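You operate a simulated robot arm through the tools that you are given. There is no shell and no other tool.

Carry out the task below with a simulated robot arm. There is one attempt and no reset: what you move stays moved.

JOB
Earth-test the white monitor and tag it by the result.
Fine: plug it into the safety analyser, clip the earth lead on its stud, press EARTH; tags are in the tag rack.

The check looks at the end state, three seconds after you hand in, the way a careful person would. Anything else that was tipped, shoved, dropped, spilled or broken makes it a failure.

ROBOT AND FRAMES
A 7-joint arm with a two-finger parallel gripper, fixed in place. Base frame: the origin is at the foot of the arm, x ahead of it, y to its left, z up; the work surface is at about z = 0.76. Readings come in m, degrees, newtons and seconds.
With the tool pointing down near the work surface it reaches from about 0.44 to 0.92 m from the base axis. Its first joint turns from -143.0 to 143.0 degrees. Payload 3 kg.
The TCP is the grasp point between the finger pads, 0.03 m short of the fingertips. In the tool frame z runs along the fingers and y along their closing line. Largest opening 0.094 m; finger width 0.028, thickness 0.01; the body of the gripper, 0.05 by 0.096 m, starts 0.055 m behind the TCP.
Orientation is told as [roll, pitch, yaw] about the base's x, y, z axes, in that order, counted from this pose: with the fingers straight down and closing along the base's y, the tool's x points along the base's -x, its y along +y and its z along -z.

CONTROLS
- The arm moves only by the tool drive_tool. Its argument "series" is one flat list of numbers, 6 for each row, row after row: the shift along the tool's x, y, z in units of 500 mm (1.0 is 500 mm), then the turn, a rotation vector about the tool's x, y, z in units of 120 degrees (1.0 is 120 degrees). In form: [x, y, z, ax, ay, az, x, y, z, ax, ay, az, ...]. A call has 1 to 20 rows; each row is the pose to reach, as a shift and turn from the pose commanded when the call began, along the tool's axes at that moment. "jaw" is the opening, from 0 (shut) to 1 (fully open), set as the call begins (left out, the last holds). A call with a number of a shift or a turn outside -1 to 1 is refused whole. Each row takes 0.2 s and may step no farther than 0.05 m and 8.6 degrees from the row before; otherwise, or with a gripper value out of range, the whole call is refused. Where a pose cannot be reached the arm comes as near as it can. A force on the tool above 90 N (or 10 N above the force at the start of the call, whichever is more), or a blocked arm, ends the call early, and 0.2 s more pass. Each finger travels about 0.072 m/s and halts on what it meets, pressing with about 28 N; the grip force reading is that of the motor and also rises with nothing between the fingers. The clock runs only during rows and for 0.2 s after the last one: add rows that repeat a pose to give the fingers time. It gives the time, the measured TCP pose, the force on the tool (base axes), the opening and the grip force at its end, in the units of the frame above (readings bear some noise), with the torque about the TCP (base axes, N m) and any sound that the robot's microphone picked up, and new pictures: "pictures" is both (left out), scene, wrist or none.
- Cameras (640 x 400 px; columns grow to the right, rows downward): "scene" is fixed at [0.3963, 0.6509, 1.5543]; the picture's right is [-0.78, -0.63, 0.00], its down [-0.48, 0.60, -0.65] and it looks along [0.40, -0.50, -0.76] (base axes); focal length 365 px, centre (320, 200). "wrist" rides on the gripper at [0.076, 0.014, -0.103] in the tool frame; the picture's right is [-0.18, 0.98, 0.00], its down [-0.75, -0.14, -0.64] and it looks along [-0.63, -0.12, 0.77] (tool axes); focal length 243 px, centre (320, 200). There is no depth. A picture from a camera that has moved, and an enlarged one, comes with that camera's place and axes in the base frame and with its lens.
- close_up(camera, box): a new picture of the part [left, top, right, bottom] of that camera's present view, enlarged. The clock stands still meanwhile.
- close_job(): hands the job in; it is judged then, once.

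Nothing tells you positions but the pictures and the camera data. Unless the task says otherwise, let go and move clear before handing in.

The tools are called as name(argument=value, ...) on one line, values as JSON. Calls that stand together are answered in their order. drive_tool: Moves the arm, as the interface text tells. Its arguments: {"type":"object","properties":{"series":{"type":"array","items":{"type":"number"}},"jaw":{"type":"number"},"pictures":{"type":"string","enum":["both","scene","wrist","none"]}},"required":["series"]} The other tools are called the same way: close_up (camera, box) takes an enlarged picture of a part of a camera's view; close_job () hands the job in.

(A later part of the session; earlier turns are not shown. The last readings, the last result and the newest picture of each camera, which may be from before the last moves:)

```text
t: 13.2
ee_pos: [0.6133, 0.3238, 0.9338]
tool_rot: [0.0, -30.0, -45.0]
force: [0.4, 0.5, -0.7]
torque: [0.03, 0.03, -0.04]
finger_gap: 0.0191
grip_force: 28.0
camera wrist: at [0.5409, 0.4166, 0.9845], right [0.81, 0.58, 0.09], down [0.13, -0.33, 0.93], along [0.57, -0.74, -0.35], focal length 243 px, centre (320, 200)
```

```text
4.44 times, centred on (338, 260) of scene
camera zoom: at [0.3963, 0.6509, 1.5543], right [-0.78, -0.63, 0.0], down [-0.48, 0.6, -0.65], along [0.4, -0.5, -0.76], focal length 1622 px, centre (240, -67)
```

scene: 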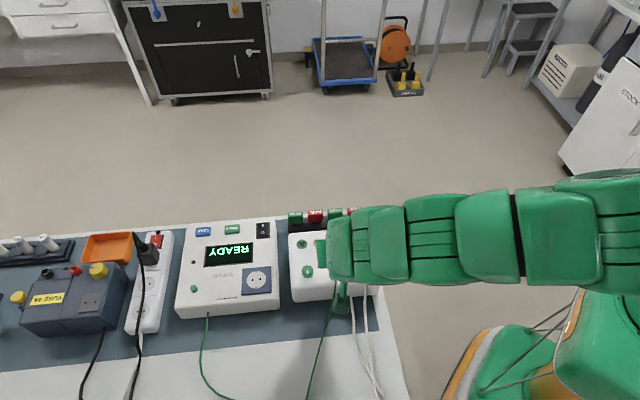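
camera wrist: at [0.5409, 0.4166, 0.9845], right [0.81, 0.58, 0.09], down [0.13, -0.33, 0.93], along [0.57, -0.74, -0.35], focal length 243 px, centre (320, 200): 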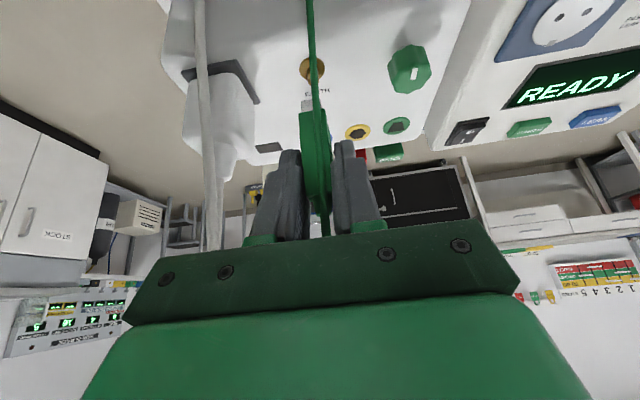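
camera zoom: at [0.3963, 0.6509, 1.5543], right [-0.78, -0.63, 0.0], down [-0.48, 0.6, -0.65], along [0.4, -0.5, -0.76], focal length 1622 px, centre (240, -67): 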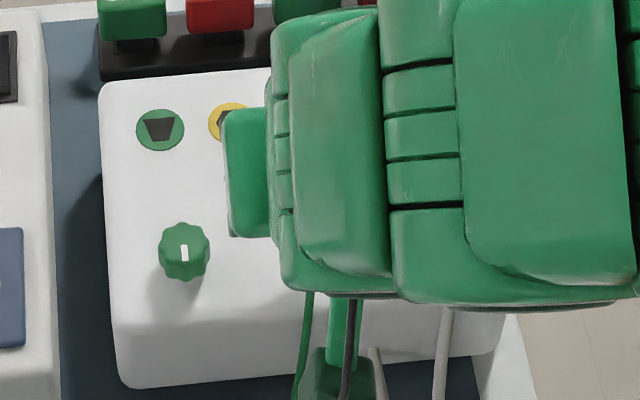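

I can now see the stud just below the clip, and the clip sits about 2 mm in p and 3 to 4 mm in q off its axis. I'll correct that and come down to just above the stud tip.

drive_tool(series=[0.0083, 0.002, 0.0218, 0, 0, 0, 0.01664, 0.00396, 0.04352, 0, 0, 0, 0.01664, 0.00396, 0.04352, 0, 0, 0], pictures="both")

close_up(camera="wrist", box=[250, 30, 380, 130])

close_up(camera="scene", box=[300, 225, 380, 310])

```text
t: 14.0
ee_pos: [0.618, 0.3224, 0.9112]
tool_rot: [0.0, -30.1, -44.9]
force: [-0.3, 0.0, -0.4]
torque: [-0.01, -0.01, 0.01]
finger_gap: 0.0189
grip_force: 28.1
camera wrist: at [0.5446, 0.4145, 0.9622], right [0.81, 0.58, 0.09], down [0.13, -0.33, 0.93], along [0.57, -0.74, -0.35], focal length 243 px, centre (320, 200)
```

scene: 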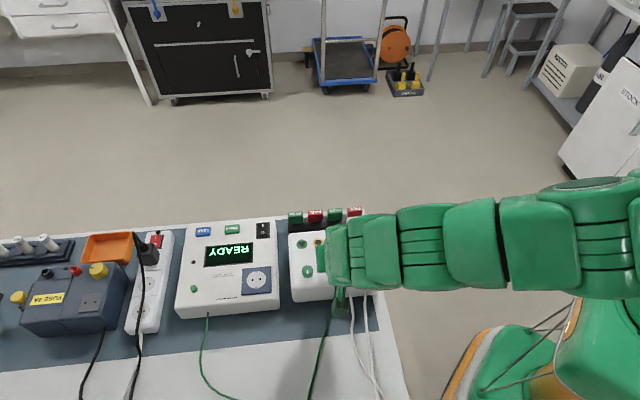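
wrist: 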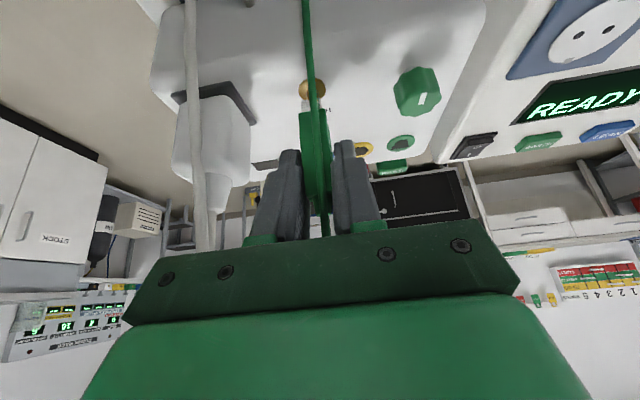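

```text
4.00 times, centred on (315, 80) of wrist
camera zoom: at [0.5446, 0.4145, 0.9622], right [0.81, 0.58, 0.09], down [0.13, -0.33, 0.93], along [0.57, -0.74, -0.35], focal length 970 px, centre (340, 680)
```

zoom: 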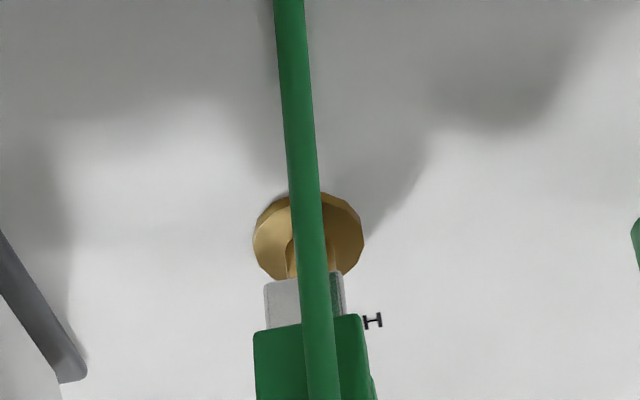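

```text
4.71 times, centred on (340, 268) of scene
camera zoom: at [0.3963, 0.6509, 1.5543], right [-0.78, -0.63, 0.0], down [-0.48, 0.6, -0.65], along [0.4, -0.5, -0.76], focal length 1718 px, centre (226, -118)
```

zoom: 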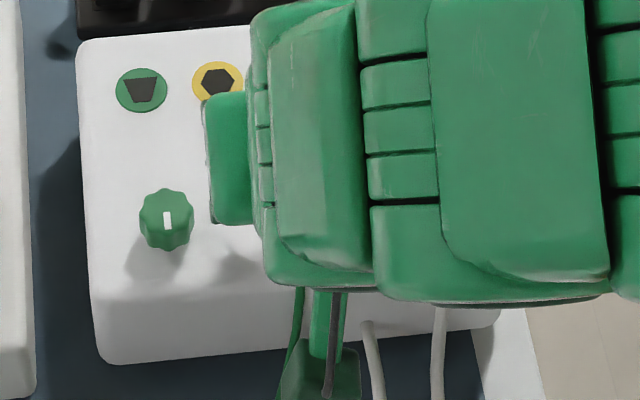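

drive_tool(series=[0.003, 0, 0.0052, 0, 0, 0, 0.006, 0, 0.0104, 0, 0, 0, 0.006, 0, 0.0104, 0, 0, 0], pictures="none")

drive_tool(series=[0.002, 0, 0.00346, 0, 0, 0, 0.004, 0, 0.00693, 0, 0, 0, 0.004, 0, 0.00693, 0, 0, 0], pictures="wrist")

close_up(camera="wrist", box=[250, 30, 380, 130])

```text
t: 14.8
ee_pos: [0.6185, 0.3224, 0.9046]
tool_rot: [0.1, -30.1, -45.0]
force: [0.3, -0.3, -0.7]
torque: [-0.02, -0.03, -0.01]
finger_gap: 0.0192
grip_force: 27.8
```

```text
t: 15.6
ee_pos: [0.6184, 0.3219, 0.9021]
tool_rot: [0.0, -30.0, -45.0]
force: [0.5, -0.8, -0.4]
torque: [0.0, -0.01, -0.01]
finger_gap: 0.0191
grip_force: 28.2
camera wrist: at [0.5456, 0.4144, 0.9532], right [0.81, 0.58, 0.09], down [0.13, -0.33, 0.93], along [0.57, -0.74, -0.35], focal length 243 px, centre (320, 200)
```

wrist: 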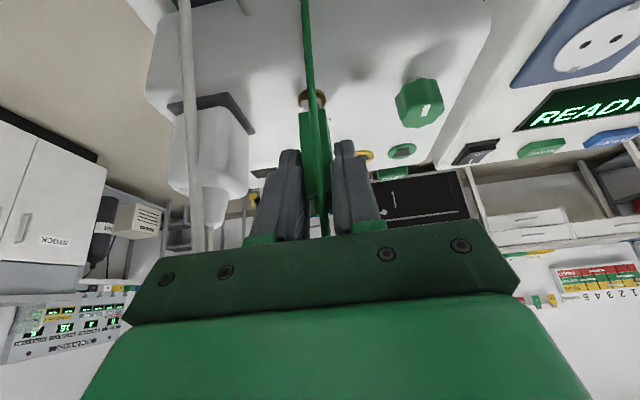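

```text
4.00 times, centred on (315, 80) of wrist
camera zoom: at [0.5456, 0.4144, 0.9532], right [0.81, 0.58, 0.09], down [0.13, -0.33, 0.93], along [0.57, -0.74, -0.35], focal length 970 px, centre (340, 680)
```

zoom: 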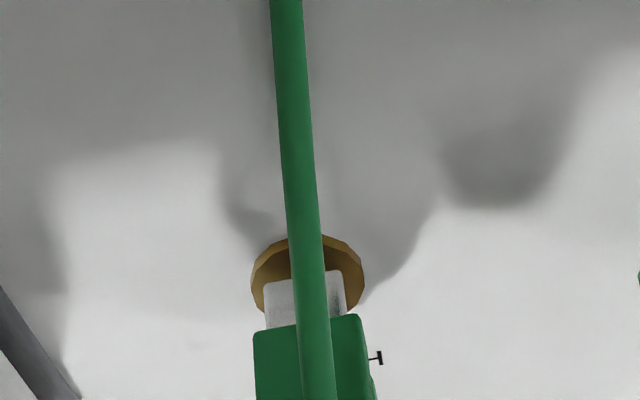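

drive_tool(series=[0.002, 0, 0.00346, 0, 0, 0, 0.004, 0, 0.00693, 0, 0, 0, 0.004, 0, 0.00693, 0, 0, 0], pictures="none")

drive_tool(series=[0.002, 0, 0.00346, 0, 0, 0, 0.002, 0, 0.00346, 0, 0, 0], pictures="wrist")

close_up(camera="wrist", box=[250, 30, 380, 130])

```text
t: 16.4
ee_pos: [0.6166, 0.3232, 0.8983]
tool_rot: [0.1, -30.0, -45.0]
force: [-16.2, 10.2, 16.9]
torque: [0.29, 0.23, -0.09]
finger_gap: 0.0192
grip_force: 28.1
```

```text
t: 17.0
ee_pos: [0.6181, 0.3215, 0.8967]
tool_rot: [0.1, -30.2, -45.0]
force: [-4.8, 5.9, 39.3]
torque: [-0.31, -0.34, 0.0]
finger_gap: 0.0193
grip_force: 27.6
camera wrist: at [0.545, 0.4147, 0.9484], right [0.81, 0.58, 0.09], down [0.13, -0.33, 0.93], along [0.57, -0.74, -0.35], focal length 243 px, centre (320, 200)
```

wrist: 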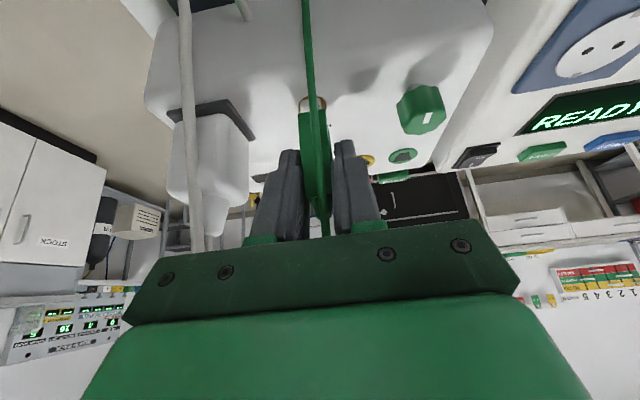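

```text
4.00 times, centred on (315, 80) of wrist
camera zoom: at [0.545, 0.4147, 0.9484], right [0.81, 0.58, 0.09], down [0.13, -0.33, 0.93], along [0.57, -0.74, -0.35], focal length 970 px, centre (340, 680)
```

zoom: 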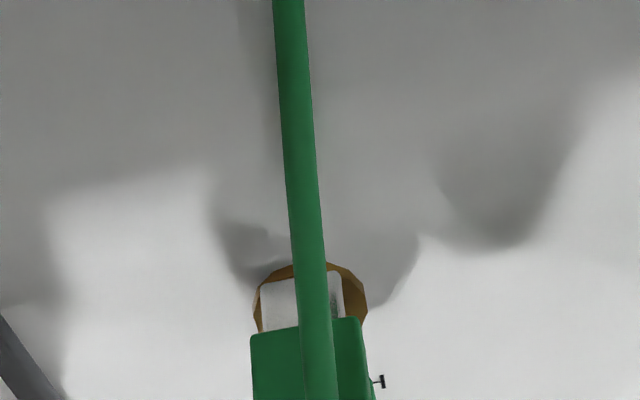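

The clip met resistance, slid over the stud pin, and now rests on the flange with about 39 N vertical force. I'll relieve the preload slightly and open the fingers just enough to release it.

drive_tool(series=[-0.0015, 0, -0.0026, 0, 0, 0, -0.0015, 0, -0.0026, 0, 0, 0], pictures="none")

drive_tool(series=[0, 0, 0, 0, 0, 0, 0, 0, 0, 0, 0, 0, 0, 0, 0, 0, 0, 0], jaw=0.42, pictures="wrist")

close_up(camera="wrist", box=[240, 50, 400, 230])

```text
t: 17.6
ee_pos: [0.6173, 0.3212, 0.8968]
tool_rot: [-0.1, -30.0, -45.0]
force: [0.7, 9.2, 6.3]
torque: [-0.24, -0.29, 0.05]
finger_gap: 0.0191
grip_force: 27.8
```

```text
t: 18.4
ee_pos: [0.6174, 0.322, 0.8983]
tool_rot: [-0.1, -30.0, -45.1]
force: [0.2, -0.8, 0.0]
torque: [0.0, -0.04, 0.0]
finger_gap: 0.0396
grip_force: 0.1
camera wrist: at [0.5451, 0.4144, 0.949], right [0.81, 0.58, 0.09], down [0.14, -0.33, 0.93], along [0.57, -0.74, -0.35], focal length 243 px, centre (320, 200)
```

wrist: 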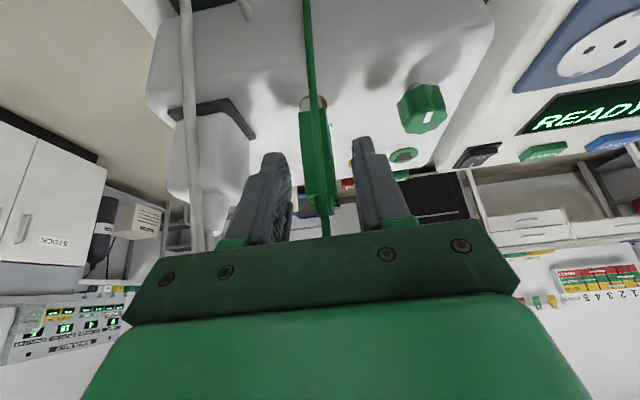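

```text
2.22 times, centred on (320, 140) of wrist
camera zoom: at [0.5451, 0.4144, 0.949], right [0.81, 0.58, 0.09], down [0.14, -0.33, 0.93], along [0.57, -0.74, -0.35], focal length 539 px, centre (320, 333)
```

zoom: 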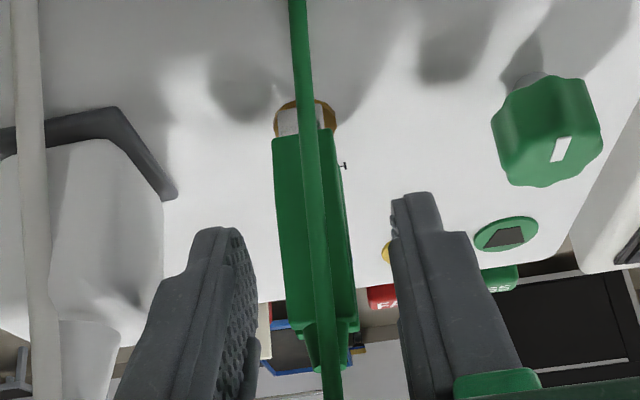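

The clip is standing on the stud. I'll back straight out along the tool axis, away from the clip and its cable, and then look again.

drive_tool(series=[0, 0, -0.03, 0, 0, 0, 0, 0, -0.08, 0, 0, 0, 0, 0, -0.14, 0, 0, 0, 0, 0, -0.2, 0, 0, 0, 0, 0, -0.26, 0, 0, 0, 0, 0, -0.26, 0, 0, 0], pictures="both")

close_up(camera="wrist", box=[230, 70, 410, 210])

close_up(camera="scene", box=[290, 215, 386, 305])

```text
t: 19.8
ee_pos: [0.5712, 0.3654, 1.0105]
tool_rot: [-0.1, -30.0, -45.0]
force: [0.0, -0.1, -0.3]
torque: [-0.02, -0.01, 0.0]
finger_gap: 0.0397
grip_force: 0.0
camera wrist: at [0.4995, 0.4583, 1.0611], right [0.81, 0.58, 0.09], down [0.14, -0.33, 0.93], along [0.57, -0.74, -0.35], focal length 243 px, centre (320, 200)
```

scene: 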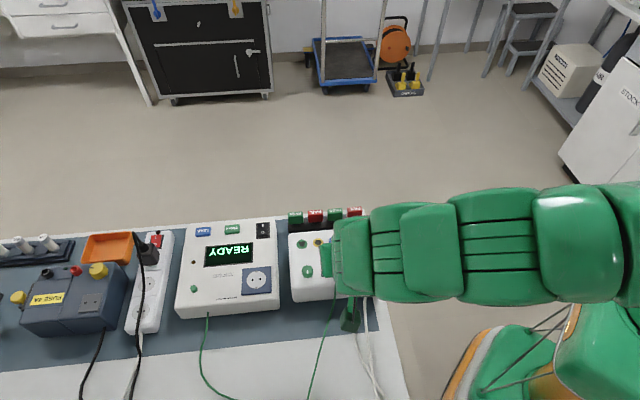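
wrist: 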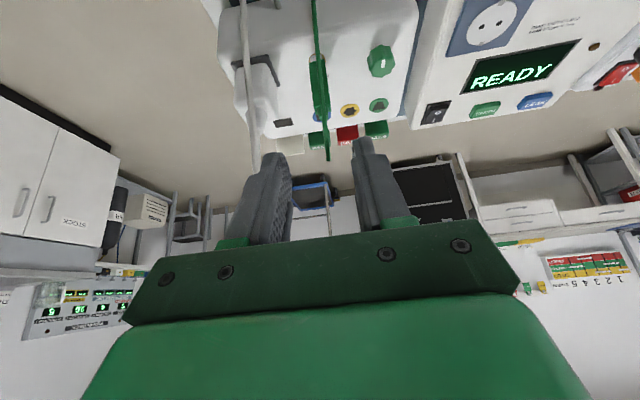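

```text
2.86 times, centred on (320, 140) of wrist
camera zoom: at [0.4995, 0.4583, 1.0611], right [0.81, 0.58, 0.09], down [0.14, -0.33, 0.93], along [0.57, -0.74, -0.35], focal length 693 px, centre (320, 371)
```

zoom: 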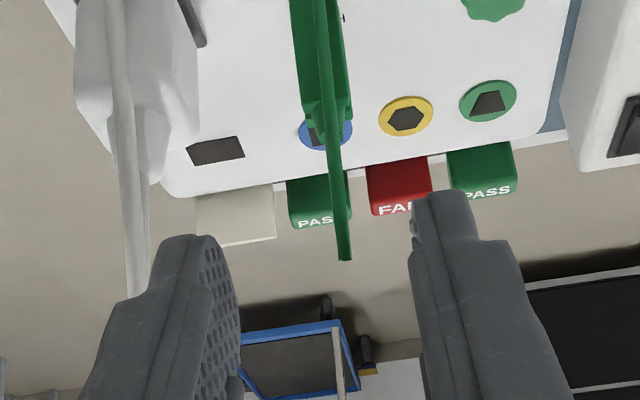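

```text
4.44 times, centred on (338, 260) of scene
camera zoom: at [0.3963, 0.6509, 1.5543], right [-0.78, -0.63, 0.0], down [-0.48, 0.6, -0.65], along [0.4, -0.5, -0.76], focal length 1622 px, centre (240, -67)
```

zoom: 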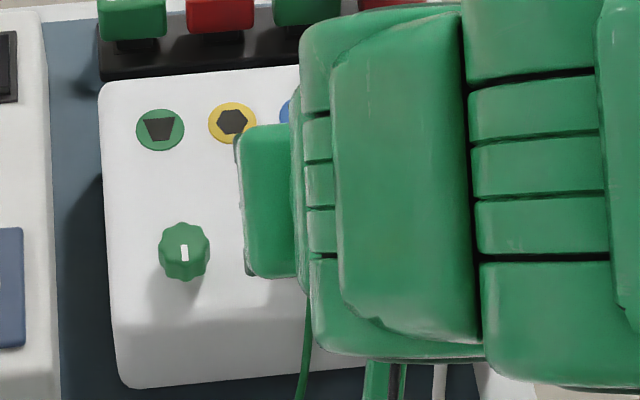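

close_up(camera="wrist", box=[215, 20, 305, 180])

close_up(camera="wrist", box=[290, 0, 350, 120])

```text
2.50 times, centred on (260, 100) of wrist
camera zoom: at [0.4995, 0.4583, 1.0611], right [0.81, 0.58, 0.09], down [0.14, -0.33, 0.93], along [0.57, -0.74, -0.35], focal length 606 px, centre (470, 450)
```

zoom: 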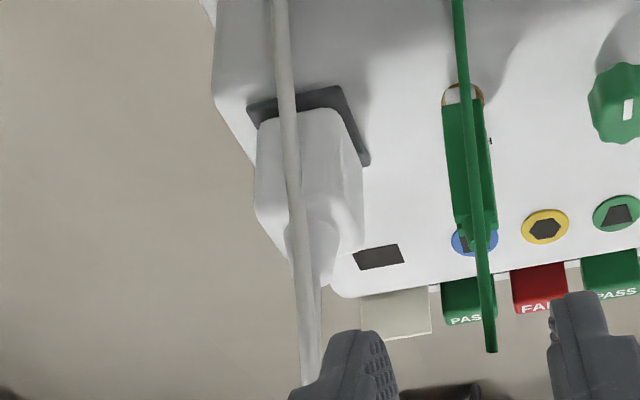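

```text
3.33 times, centred on (320, 60) of wrist
camera zoom: at [0.4995, 0.4583, 1.0611], right [0.81, 0.58, 0.09], down [0.14, -0.33, 0.93], along [0.57, -0.74, -0.35], focal length 809 px, centre (320, 667)
```

zoom: 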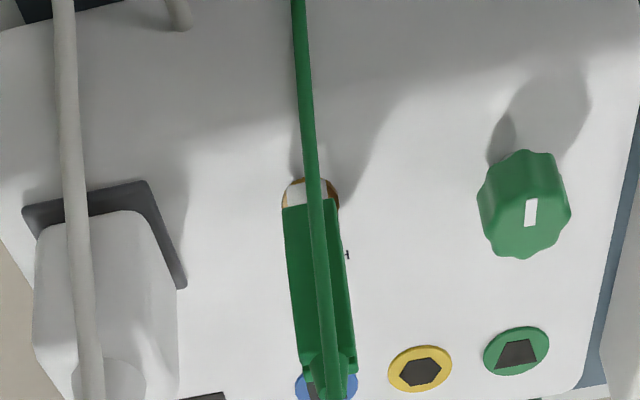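

The clip is clear and seated. The plug body is about 34 mm wide, from z≈0.845 to 0.89, with its cable rising vertically. I'll rise and turn the wrist so the gripper body comes in from the operator side, away from the hanging cables.

drive_tool(series=[-0.0751, -0.019, -0.0413, 0, 0, 0, -0.1503, -0.038, -0.0827, 0, 0, 0, -0.2254, -0.057, -0.124, 0, 0, 0, -0.2254, -0.057, -0.124, -0.0341, 0, -0.05905, -0.2254, -0.057, -0.124, -0.0682, 0, -0.1181, -0.2254, -0.057, -0.124, -0.1023, 0, -0.17714, -0.2254, -0.057, -0.124, -0.1364, 0, -0.23618, -0.2254, -0.057, -0.124, -0.17045, 0, -0.29523, -0.2254, -0.057, -0.124, -0.20455, 0, -0.35427, -0.2254, -0.057, -0.124, -0.23864, 0, -0.41332, -0.2254, -0.057, -0.124, -0.27273, 0, -0.47236, -0.2254, -0.057, -0.124, -0.30682, 0, -0.53141, -0.2254, -0.057, -0.124, -0.34091, 0, -0.59045, -0.2254, -0.057, -0.124, -0.375, 0, -0.6495, -0.2254, -0.057, -0.124, -0.375, 0, -0.6495], jaw=0.6, pictures="both")

```text
t: 23.0
ee_pos: [0.6008, 0.3007, 1.1207]
tool_rot: [-0.1, -30.0, 45.1]
force: [-0.8, -0.6, -0.2]
torque: [-0.03, 0.03, -0.02]
finger_gap: 0.0566
grip_force: 0.1
camera wrist: at [0.5077, 0.2268, 1.1714], right [-0.58, 0.81, 0.09], down [0.33, 0.13, 0.93], along [0.74, 0.57, -0.35], focal length 243 px, centre (320, 200)
```

scene: 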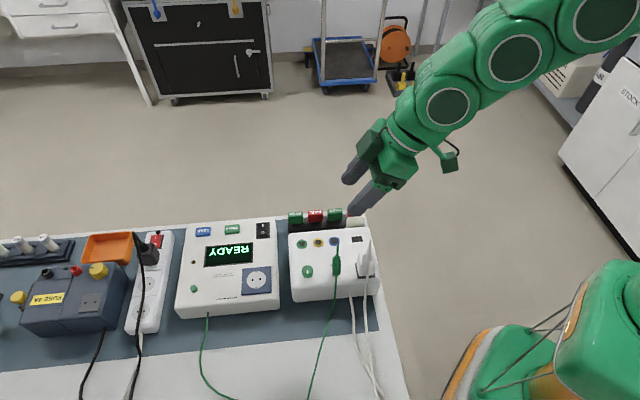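
wrist: 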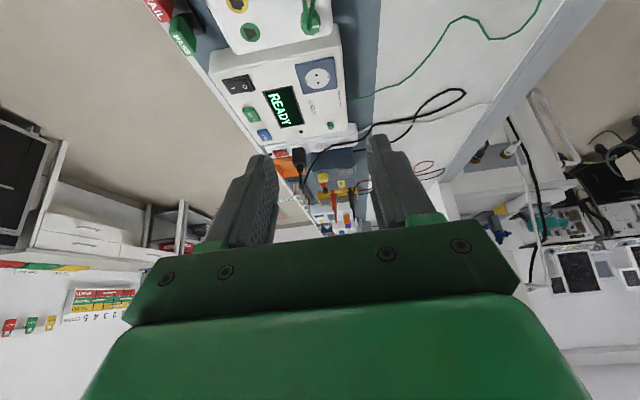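

close_up(camera="scene", box=[275, 200, 395, 310])

close_up(camera="scene", box=[310, 230, 358, 280])

close_up(camera="scene", box=[345, 215, 393, 290])

close_up(camera="wrist", box=[200, 0, 380, 160])

```text
3.64 times, centred on (335, 255) of scene
camera zoom: at [0.3963, 0.6509, 1.5543], right [-0.78, -0.63, 0.0], down [-0.48, 0.6, -0.65], along [0.4, -0.5, -0.76], focal length 1327 px, centre (266, 0)
```

zoom: 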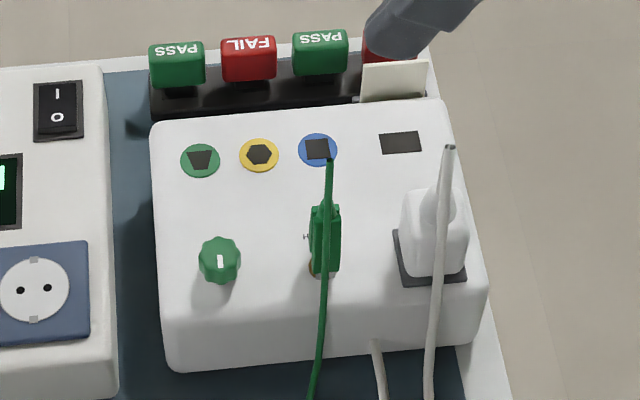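

```text
8.00 times, centred on (334, 255) of scene
camera zoom: at [0.3963, 0.6509, 1.5543], right [-0.78, -0.63, 0.0], down [-0.48, 0.6, -0.65], along [0.4, -0.5, -0.76], focal length 2920 px, centre (208, -240)
```

zoom: 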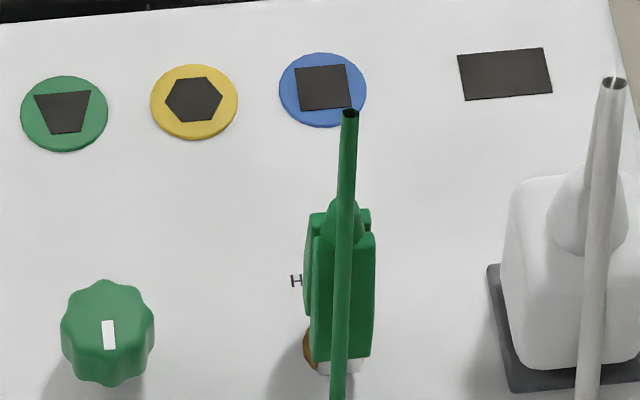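

```text
5.33 times, centred on (369, 252) of scene
camera zoom: at [0.3963, 0.6509, 1.5543], right [-0.78, -0.63, 0.0], down [-0.48, 0.6, -0.65], along [0.4, -0.5, -0.76], focal length 1947 px, centre (59, -80)
```

zoom: 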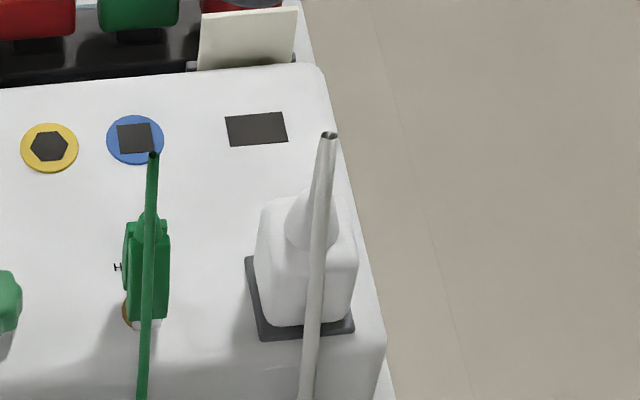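

```text
2.50 times, centred on (290, 80) of wrist
camera zoom: at [0.5077, 0.2268, 1.1714], right [-0.58, 0.81, 0.09], down [0.33, 0.13, 0.93], along [0.74, 0.57, -0.35], focal length 606 px, centre (395, 500)
```

zoom: 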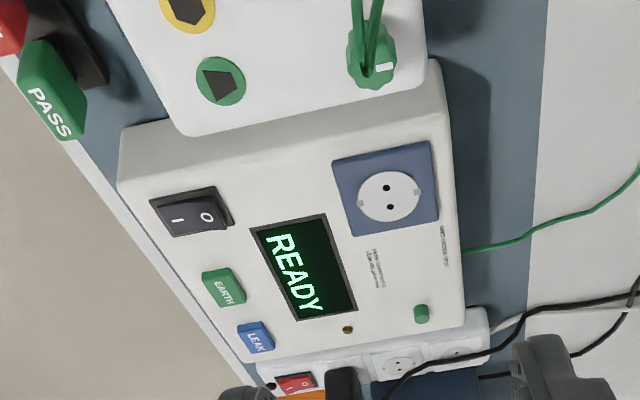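

The clip looks upright on the stud. I'll turn the wrist another 90° to come at the plug from the operator side.

drive_tool(series=[0, 0, 0, -0.0341, 0, -0.05905, 0, 0, 0, -0.0682, 0, -0.1181, 0, 0, 0, -0.1023, 0, -0.17714, 0, 0, 0, -0.1364, 0, -0.23618, 0, 0, 0, -0.17045, 0, -0.29523, 0, 0, 0, -0.20455, 0, -0.35427, 0, 0, 0, -0.23864, 0, -0.41332, 0, 0, 0, -0.27273, 0, -0.47236, 0, 0, 0, -0.30682, 0, -0.53141, 0, 0, 0, -0.34091, 0, -0.59045, 0, 0, 0, -0.375, 0, -0.6495, 0, 0, 0, -0.375, 0, -0.6495], pictures="both")

```text
t: 25.6
ee_pos: [0.5997, 0.2999, 1.1204]
tool_rot: [0.0, -30.0, 135.1]
force: [0.2, -0.2, -1.3]
torque: [0.03, -0.03, 0.02]
finger_gap: 0.0566
grip_force: 0.2
camera wrist: at [0.6724, 0.2062, 1.1713], right [-0.81, -0.58, 0.09], down [-0.13, 0.33, 0.93], along [-0.58, 0.74, -0.35], focal length 243 px, centre (320, 200)
```

scene: 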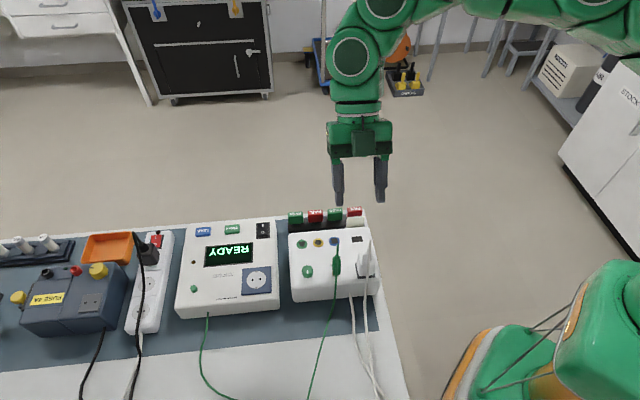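
wrist: 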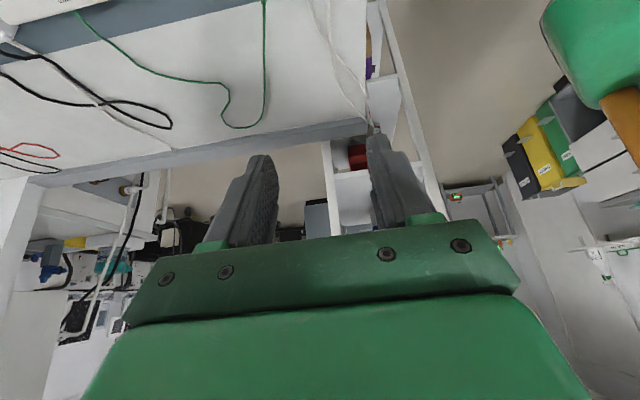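

drive_tool(series=[0.066, 0.0179, 0.0427, 0, -0.0104, 0, 0.1319, 0.0358, 0.0853, 0, -0.0208, 0, 0.1979, 0.0538, 0.128, 0, -0.0313, 0, 0.2638, 0.0717, 0.1706, 0, -0.0417, 0, 0.2638, 0.0717, 0.1706, 0, -0.0417, 0], jaw=0.65, pictures="both")

close_up(camera="wrist", box=[220, 0, 440, 190])

close_up(camera="scene", box=[300, 180, 400, 290])

```text
t: 26.8
ee_pos: [0.6268, 0.2254, 0.9777]
tool_rot: [0.0, -35.0, 135.0]
force: [0.0, 0.3, 1.1]
torque: [-0.01, -0.01, 0.05]
finger_gap: 0.0608
grip_force: 0.1
camera wrist: at [0.7021, 0.129, 1.019], right [-0.8, -0.59, 0.11], down [-0.08, 0.28, 0.96], along [-0.59, 0.76, -0.27], focal length 243 px, centre (320, 200)
```

scene: 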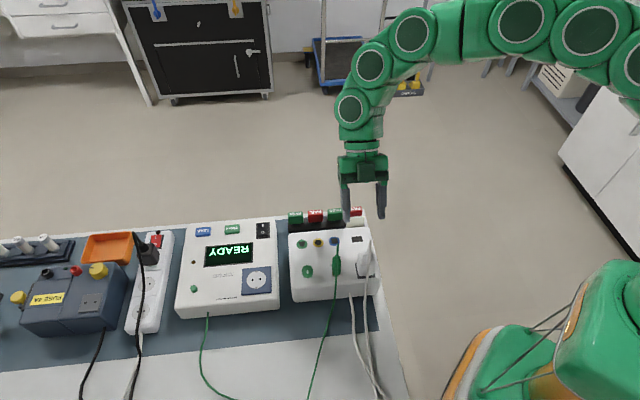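
wrist: 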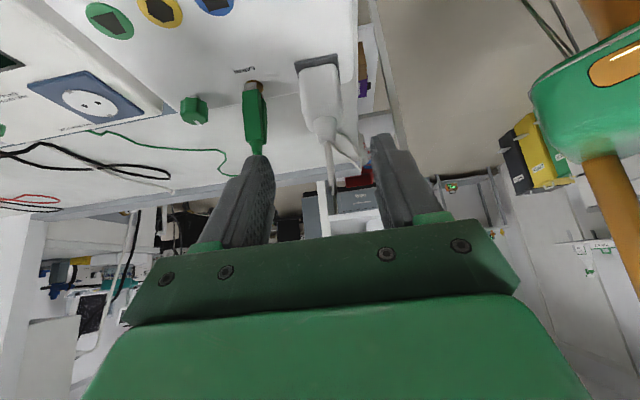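

```text
2.11 times, centred on (330, 95) of wrist
camera zoom: at [0.7021, 0.129, 1.019], right [-0.8, -0.59, 0.11], down [-0.08, 0.28, 0.96], along [-0.59, 0.76, -0.27], focal length 511 px, centre (299, 421)
```

zoom: 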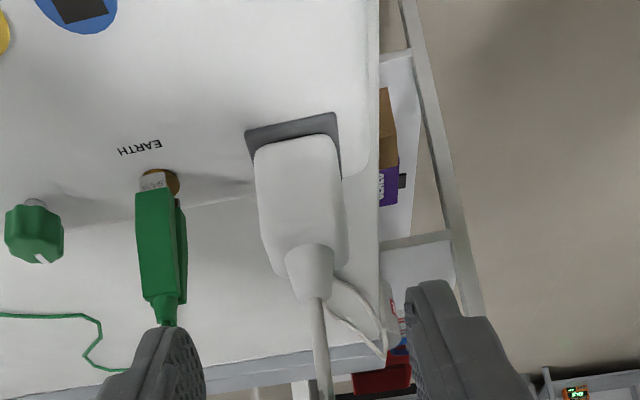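

```text
3.64 times, centred on (350, 235) of scene
camera zoom: at [0.3963, 0.6509, 1.5543], right [-0.78, -0.63, 0.0], down [-0.48, 0.6, -0.65], along [0.4, -0.5, -0.76], focal length 1327 px, centre (211, 73)
```

zoom: 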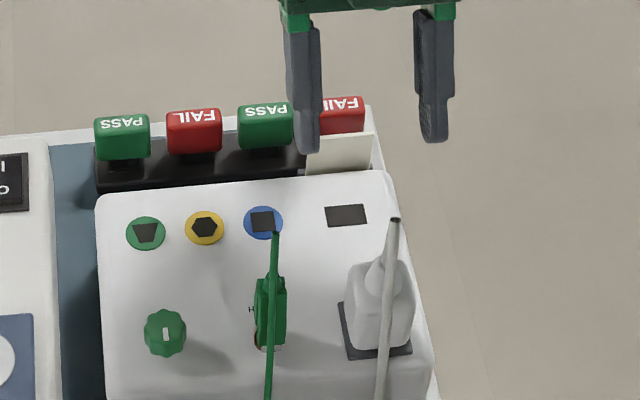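

The view is good. The plug is centred near p≈0.599, q≈−0.212 (base about 0.574, 0.273), and the approach line is clear of the clip. I'll advance along the tool axis.

drive_tool(series=[0, 0.0016, 0.08, 0, 0, 0, 0, 0.0032, 0.16, 0, 0, 0, 0, 0.0032, 0.16, 0, 0, 0], pictures="both")

close_up(camera="wrist", box=[220, 20, 440, 210])

close_up(camera="scene", box=[310, 200, 400, 290])

```text
t: 27.6
ee_pos: [0.5951, 0.2542, 0.915]
tool_rot: [0.1, -35.0, 135.0]
force: [0.0, -0.6, 0.2]
torque: [-0.01, -0.01, 0.02]
finger_gap: 0.061
grip_force: 0.0
camera wrist: at [0.6701, 0.1575, 0.9566], right [-0.8, -0.59, 0.11], down [-0.08, 0.28, 0.96], along [-0.59, 0.76, -0.27], focal length 243 px, centre (320, 200)
```

scene: 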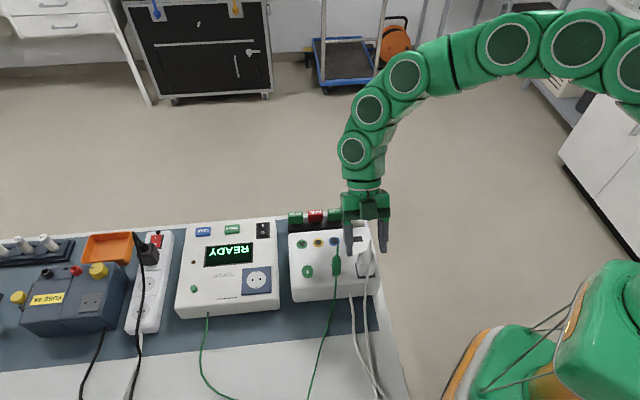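
wrist: 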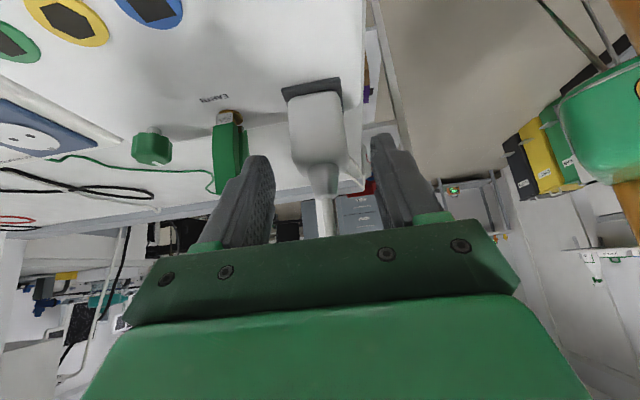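

```text
2.11 times, centred on (330, 115) of wrist
camera zoom: at [0.6701, 0.1575, 0.9566], right [-0.8, -0.59, 0.11], down [-0.08, 0.28, 0.96], along [-0.59, 0.76, -0.27], focal length 511 px, centre (299, 379)
```

zoom: 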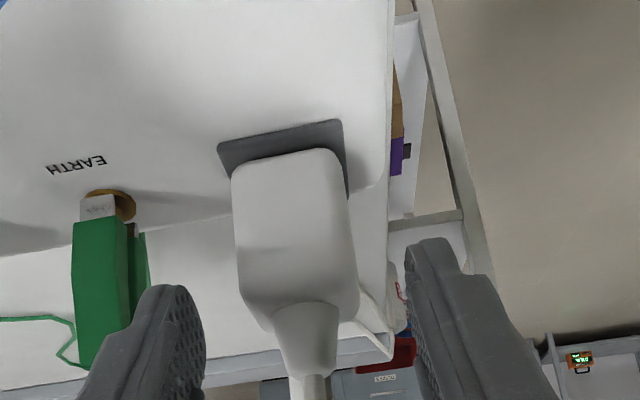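

```text
4.44 times, centred on (355, 245) of scene
camera zoom: at [0.3963, 0.6509, 1.5543], right [-0.78, -0.63, 0.0], down [-0.48, 0.6, -0.65], along [0.4, -0.5, -0.76], focal length 1622 px, centre (164, 0)
```

zoom: 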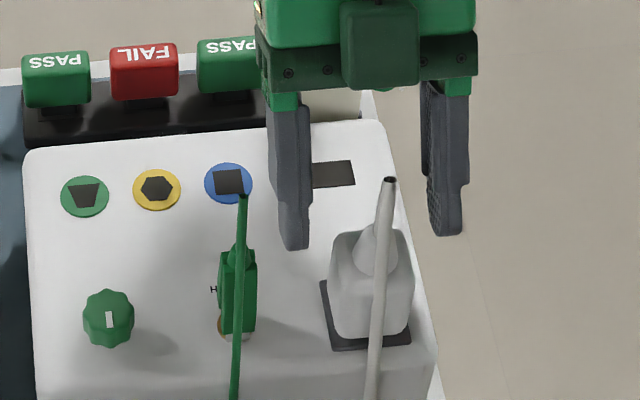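

drive_tool(series=[0, 0, 0.04, 0, 0, 0, 0, 0, 0.08, 0, 0, 0, 0, 0, 0.08, 0, 0, 0], pictures="both")

close_up(camera="wrist", box=[220, 40, 440, 230])

close_up(camera="scene", box=[310, 200, 400, 290])

```text
t: 28.4
ee_pos: [0.5766, 0.2711, 0.8824]
tool_rot: [0.0, -34.9, 135.0]
force: [-0.3, -0.6, 0.5]
torque: [-0.01, -0.03, -0.01]
finger_gap: 0.0611
grip_force: 0.2
camera wrist: at [0.6526, 0.1748, 0.9224], right [-0.8, -0.59, 0.11], down [-0.08, 0.28, 0.96], along [-0.59, 0.76, -0.27], focal length 243 px, centre (320, 200)
```

scene: 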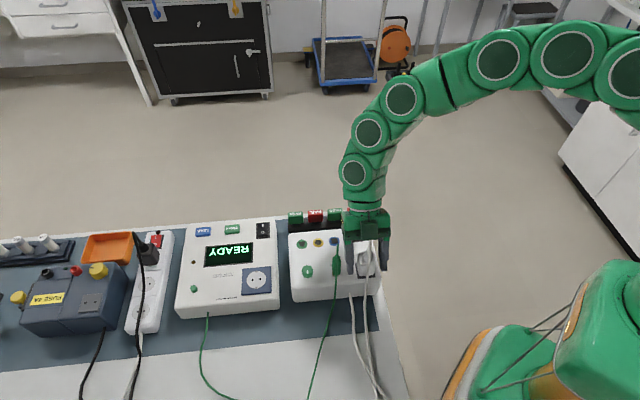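
wrist: 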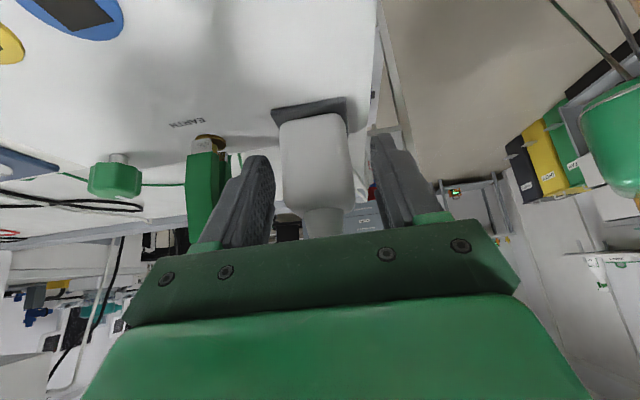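

```text
2.11 times, centred on (330, 135) of wrist
camera zoom: at [0.6526, 0.1748, 0.9224], right [-0.8, -0.59, 0.11], down [-0.08, 0.28, 0.96], along [-0.59, 0.76, -0.27], focal length 511 px, centre (299, 337)
```

zoom: 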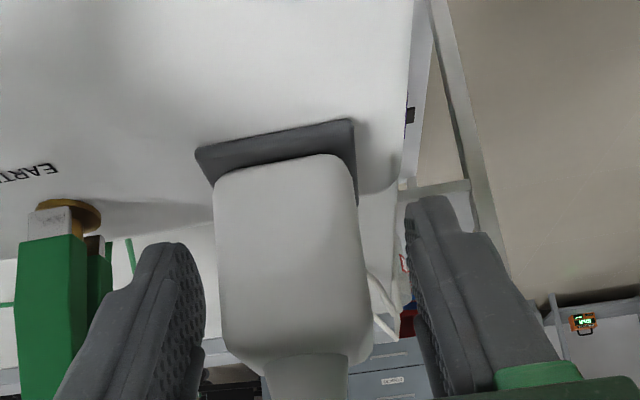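

```text
4.44 times, centred on (355, 245) of scene
camera zoom: at [0.3963, 0.6509, 1.5543], right [-0.78, -0.63, 0.0], down [-0.48, 0.6, -0.65], along [0.4, -0.5, -0.76], focal length 1622 px, centre (164, 0)
```

zoom: 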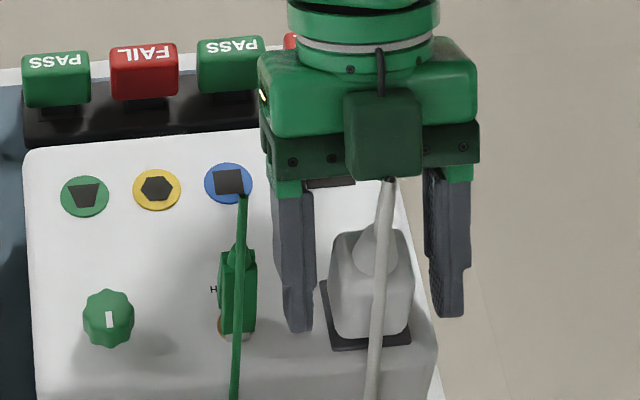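

drive_tool(series=[0, 0, 0, 0, 0, 0, 0, 0, 0, 0, 0, 0, 0, 0, 0, 0, 0, 0, 0, 0, 0, 0, 0, 0], jaw=0, pictures="wrist")

close_up(camera="wrist", box=[220, 40, 440, 230])

```text
t: 29.4
ee_pos: [0.5766, 0.2724, 0.881]
tool_rot: [-0.1, -35.0, 135.0]
force: [1.1, 2.3, 1.1]
torque: [0.05, -0.01, 0.04]
finger_gap: 0.0395
grip_force: 28.3
camera wrist: at [0.6527, 0.1748, 0.9224], right [-0.8, -0.59, 0.11], down [-0.08, 0.28, 0.96], along [-0.59, 0.76, -0.27], focal length 243 px, centre (320, 200)
```

wrist: 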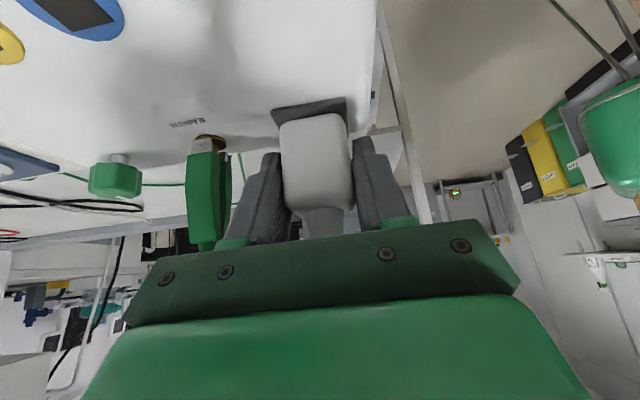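

```text
2.11 times, centred on (330, 135) of wrist
camera zoom: at [0.6527, 0.1748, 0.9224], right [-0.8, -0.59, 0.11], down [-0.08, 0.28, 0.96], along [-0.59, 0.76, -0.27], focal length 511 px, centre (299, 337)
```

zoom: 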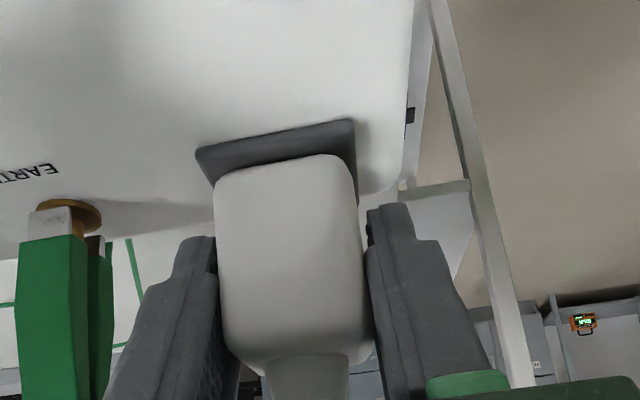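

The plug is gripped with a 39.5 mm gap. I'll pull it straight up slowly.

drive_tool(series=[-0.00574, 0, -0.00819, 0, 0, 0, -0.01147, 0, -0.01638, 0, 0, 0, -0.02294, 0, -0.03277, 0, 0, 0, -0.03442, 0, -0.04915, 0, 0, 0, -0.04589, 0, -0.06554, 0, 0, 0, -0.06883, 0, -0.0983, 0, 0, 0, -0.06883, 0, -0.0983, 0, 0, 0], pictures="both")

close_up(camera="wrist", box=[220, 40, 440, 230])

close_up(camera="scene", box=[310, 200, 400, 290])

```text
t: 31.0
ee_pos: [0.5739, 0.2728, 0.9412]
tool_rot: [0.1, -35.0, 135.0]
force: [-0.5, 0.0, -0.8]
torque: [0.0, 0.01, 0.05]
finger_gap: 0.0399
grip_force: 27.5
camera wrist: at [0.6489, 0.176, 0.9828], right [-0.8, -0.59, 0.11], down [-0.08, 0.28, 0.96], along [-0.59, 0.76, -0.27], focal length 243 px, centre (320, 200)
```

scene: 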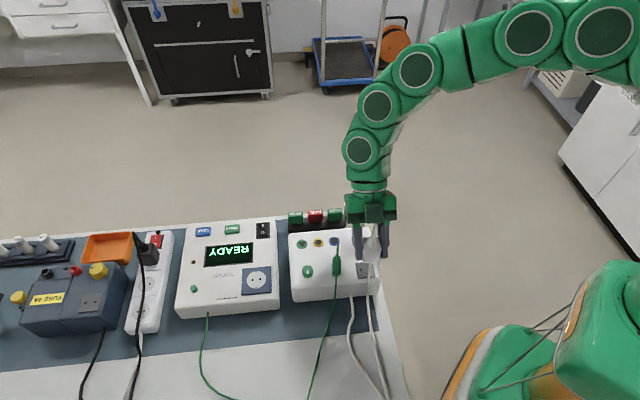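
wrist: 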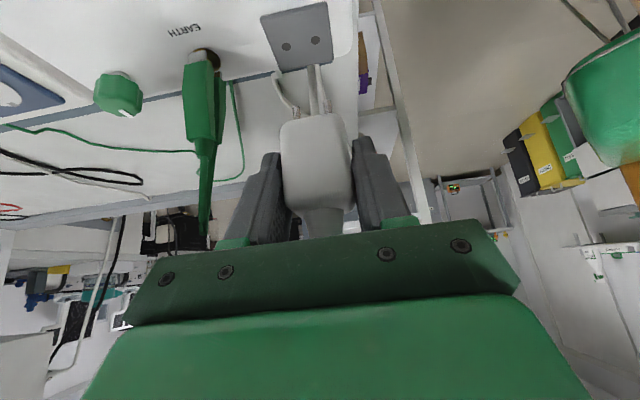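

```text
2.11 times, centred on (330, 135) of wrist
camera zoom: at [0.6489, 0.176, 0.9828], right [-0.8, -0.59, 0.11], down [-0.08, 0.28, 0.96], along [-0.59, 0.76, -0.27], focal length 511 px, centre (299, 337)
```

zoom: 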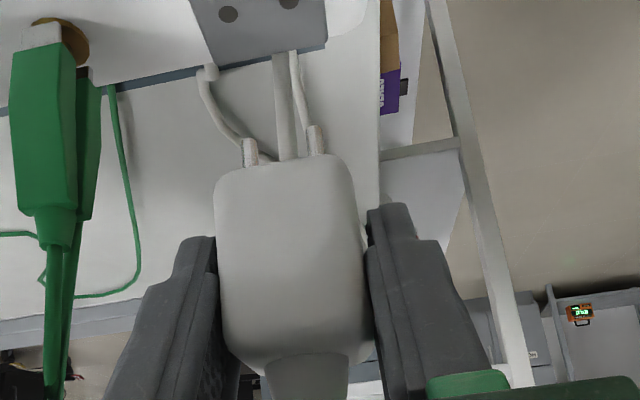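

```text
4.44 times, centred on (355, 245) of scene
camera zoom: at [0.3963, 0.6509, 1.5543], right [-0.78, -0.63, 0.0], down [-0.48, 0.6, -0.65], along [0.4, -0.5, -0.76], focal length 1622 px, centre (164, 0)
```

zoom: 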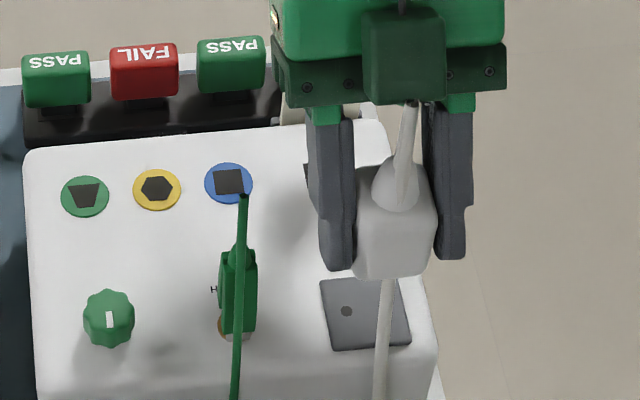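

The plug is out, and its two pins lie along the bench's long axis, matching the socket holes. I'll record exactly where the park holes appear in this wrist view, to use as an alignment reference over the socket.

close_up(camera="wrist", box=[250, 0, 350, 62])

close_up(camera="wrist", box=[260, 70, 360, 132])

```text
6.40 times, centred on (300, 31) of wrist
camera zoom: at [0.6489, 0.176, 0.9828], right [-0.8, -0.59, 0.11], down [-0.08, 0.28, 0.96], along [-0.59, 0.76, -0.27], focal length 1553 px, centre (448, 1282)
```

zoom: 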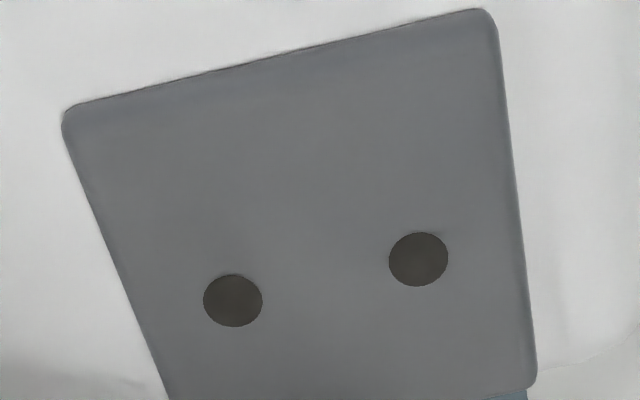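

```text
6.40 times, centred on (310, 101) of wrist
camera zoom: at [0.6489, 0.176, 0.9828], right [-0.8, -0.59, 0.11], down [-0.08, 0.28, 0.96], along [-0.59, 0.76, -0.27], focal length 1553 px, centre (384, 834)
```

zoom: 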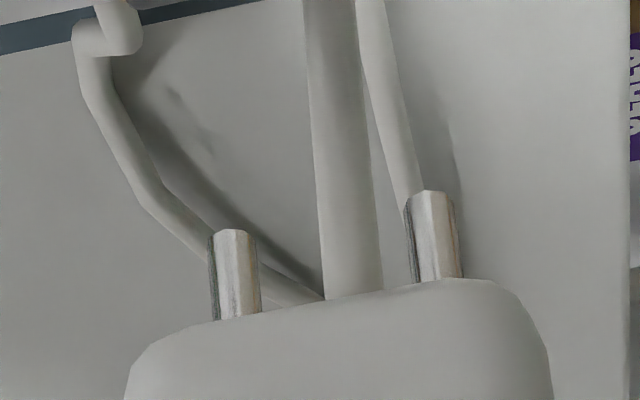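

drive_tool(series=[-0.0339, 0, -0.0483, 0, 0, 0, -0.0677, 0, -0.0967, 0, 0, 0, -0.1016, 0, -0.145, 0, 0, 0, -0.1354, 0, -0.1933, 0, 0, 0, -0.1764, 0, -0.1646, 0, 0, 0, -0.2173, 0, -0.136, 0, 0, 0, -0.2583, 0, -0.1073, 0, 0, 0, -0.2583, 0, -0.1073, 0, 0, 0], pictures="both")

```text
t: 32.8
ee_pos: [0.521, 0.325, 1.0585]
tool_rot: [0.1, -35.1, 134.9]
force: [0.3, -0.7, -0.9]
torque: [0.03, 0.02, 0.03]
finger_gap: 0.0396
grip_force: 27.8
camera wrist: at [0.596, 0.2282, 1.0988], right [-0.8, -0.59, 0.11], down [-0.08, 0.28, 0.96], along [-0.59, 0.76, -0.27], focal length 243 px, centre (320, 200)
```

scene: 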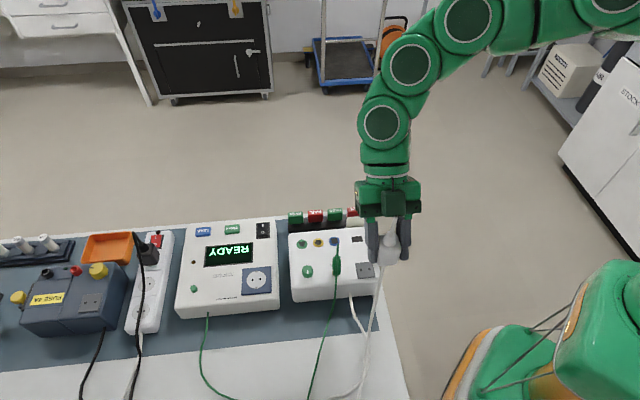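
wrist: 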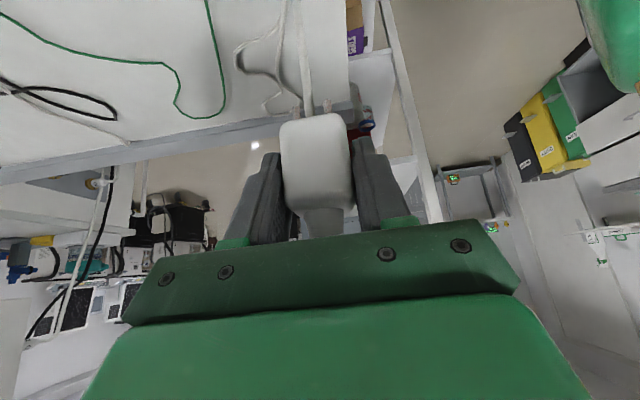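

drive_tool(series=[0, -0.0604, 0, 0, 0, 0, 0, -0.1208, 0, 0, 0, 0, 0, -0.1812, 0, 0, 0, 0, 0, -0.2416, 0, 0, 0, 0, 0, -0.302, 0, 0, 0, 0, 0, -0.3624, 0, 0, 0, 0, 0, -0.4228, 0, 0, 0, 0, 0, -0.4832, 0, 0, 0, 0, 0.0457, -0.4832, -0.032, 0, 0, 0, 0.0913, -0.4832, -0.0639, 0, 0, 0, 0.137, -0.4832, -0.0959, 0, 0, 0, 0.137, -0.4832, -0.0959, 0, 0, 0], pictures="both")

close_up(camera="scene", box=[200, 180, 400, 310])

```text
t: 35.4
ee_pos: [0.7099, 0.4313, 1.0405]
tool_rot: [0.1, -35.2, 134.9]
force: [0.9, 0.0, -0.4]
torque: [-0.02, 0.01, -0.01]
finger_gap: 0.0395
grip_force: 27.7
out of reach, approached as far as the arm can: row 8, 9, 10, 11, 12
camera wrist: at [0.7861, 0.3348, 1.0811], right [-0.8, -0.59, 0.11], down [-0.08, 0.28, 0.96], along [-0.59, 0.76, -0.27], focal length 243 px, centre (320, 200)
```

scene: 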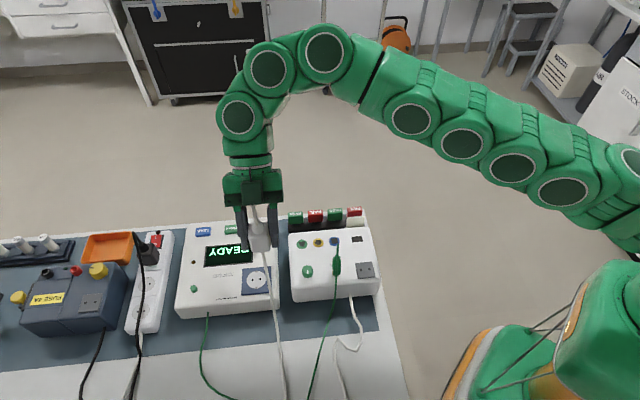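
wrist: 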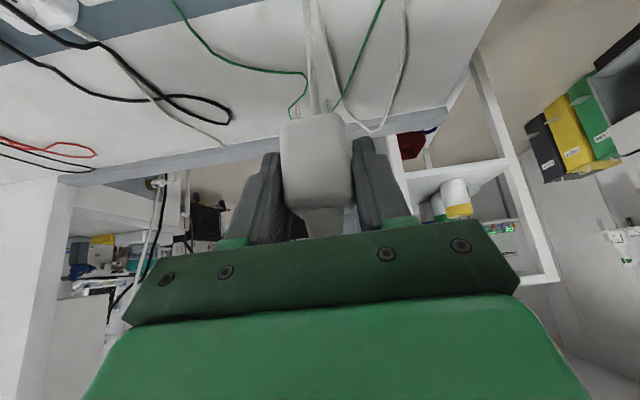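

```text
3.08 times, centred on (300, 245) of scene
camera zoom: at [0.3963, 0.6509, 1.5543], right [-0.78, -0.63, 0.0], down [-0.48, 0.6, -0.65], along [0.4, -0.5, -0.76], focal length 1123 px, centre (382, 62)
```

zoom: 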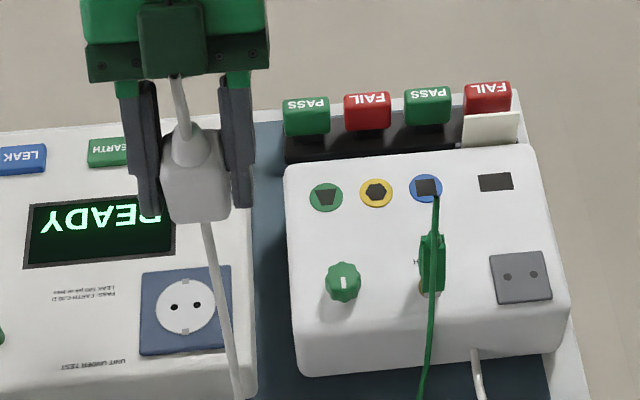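

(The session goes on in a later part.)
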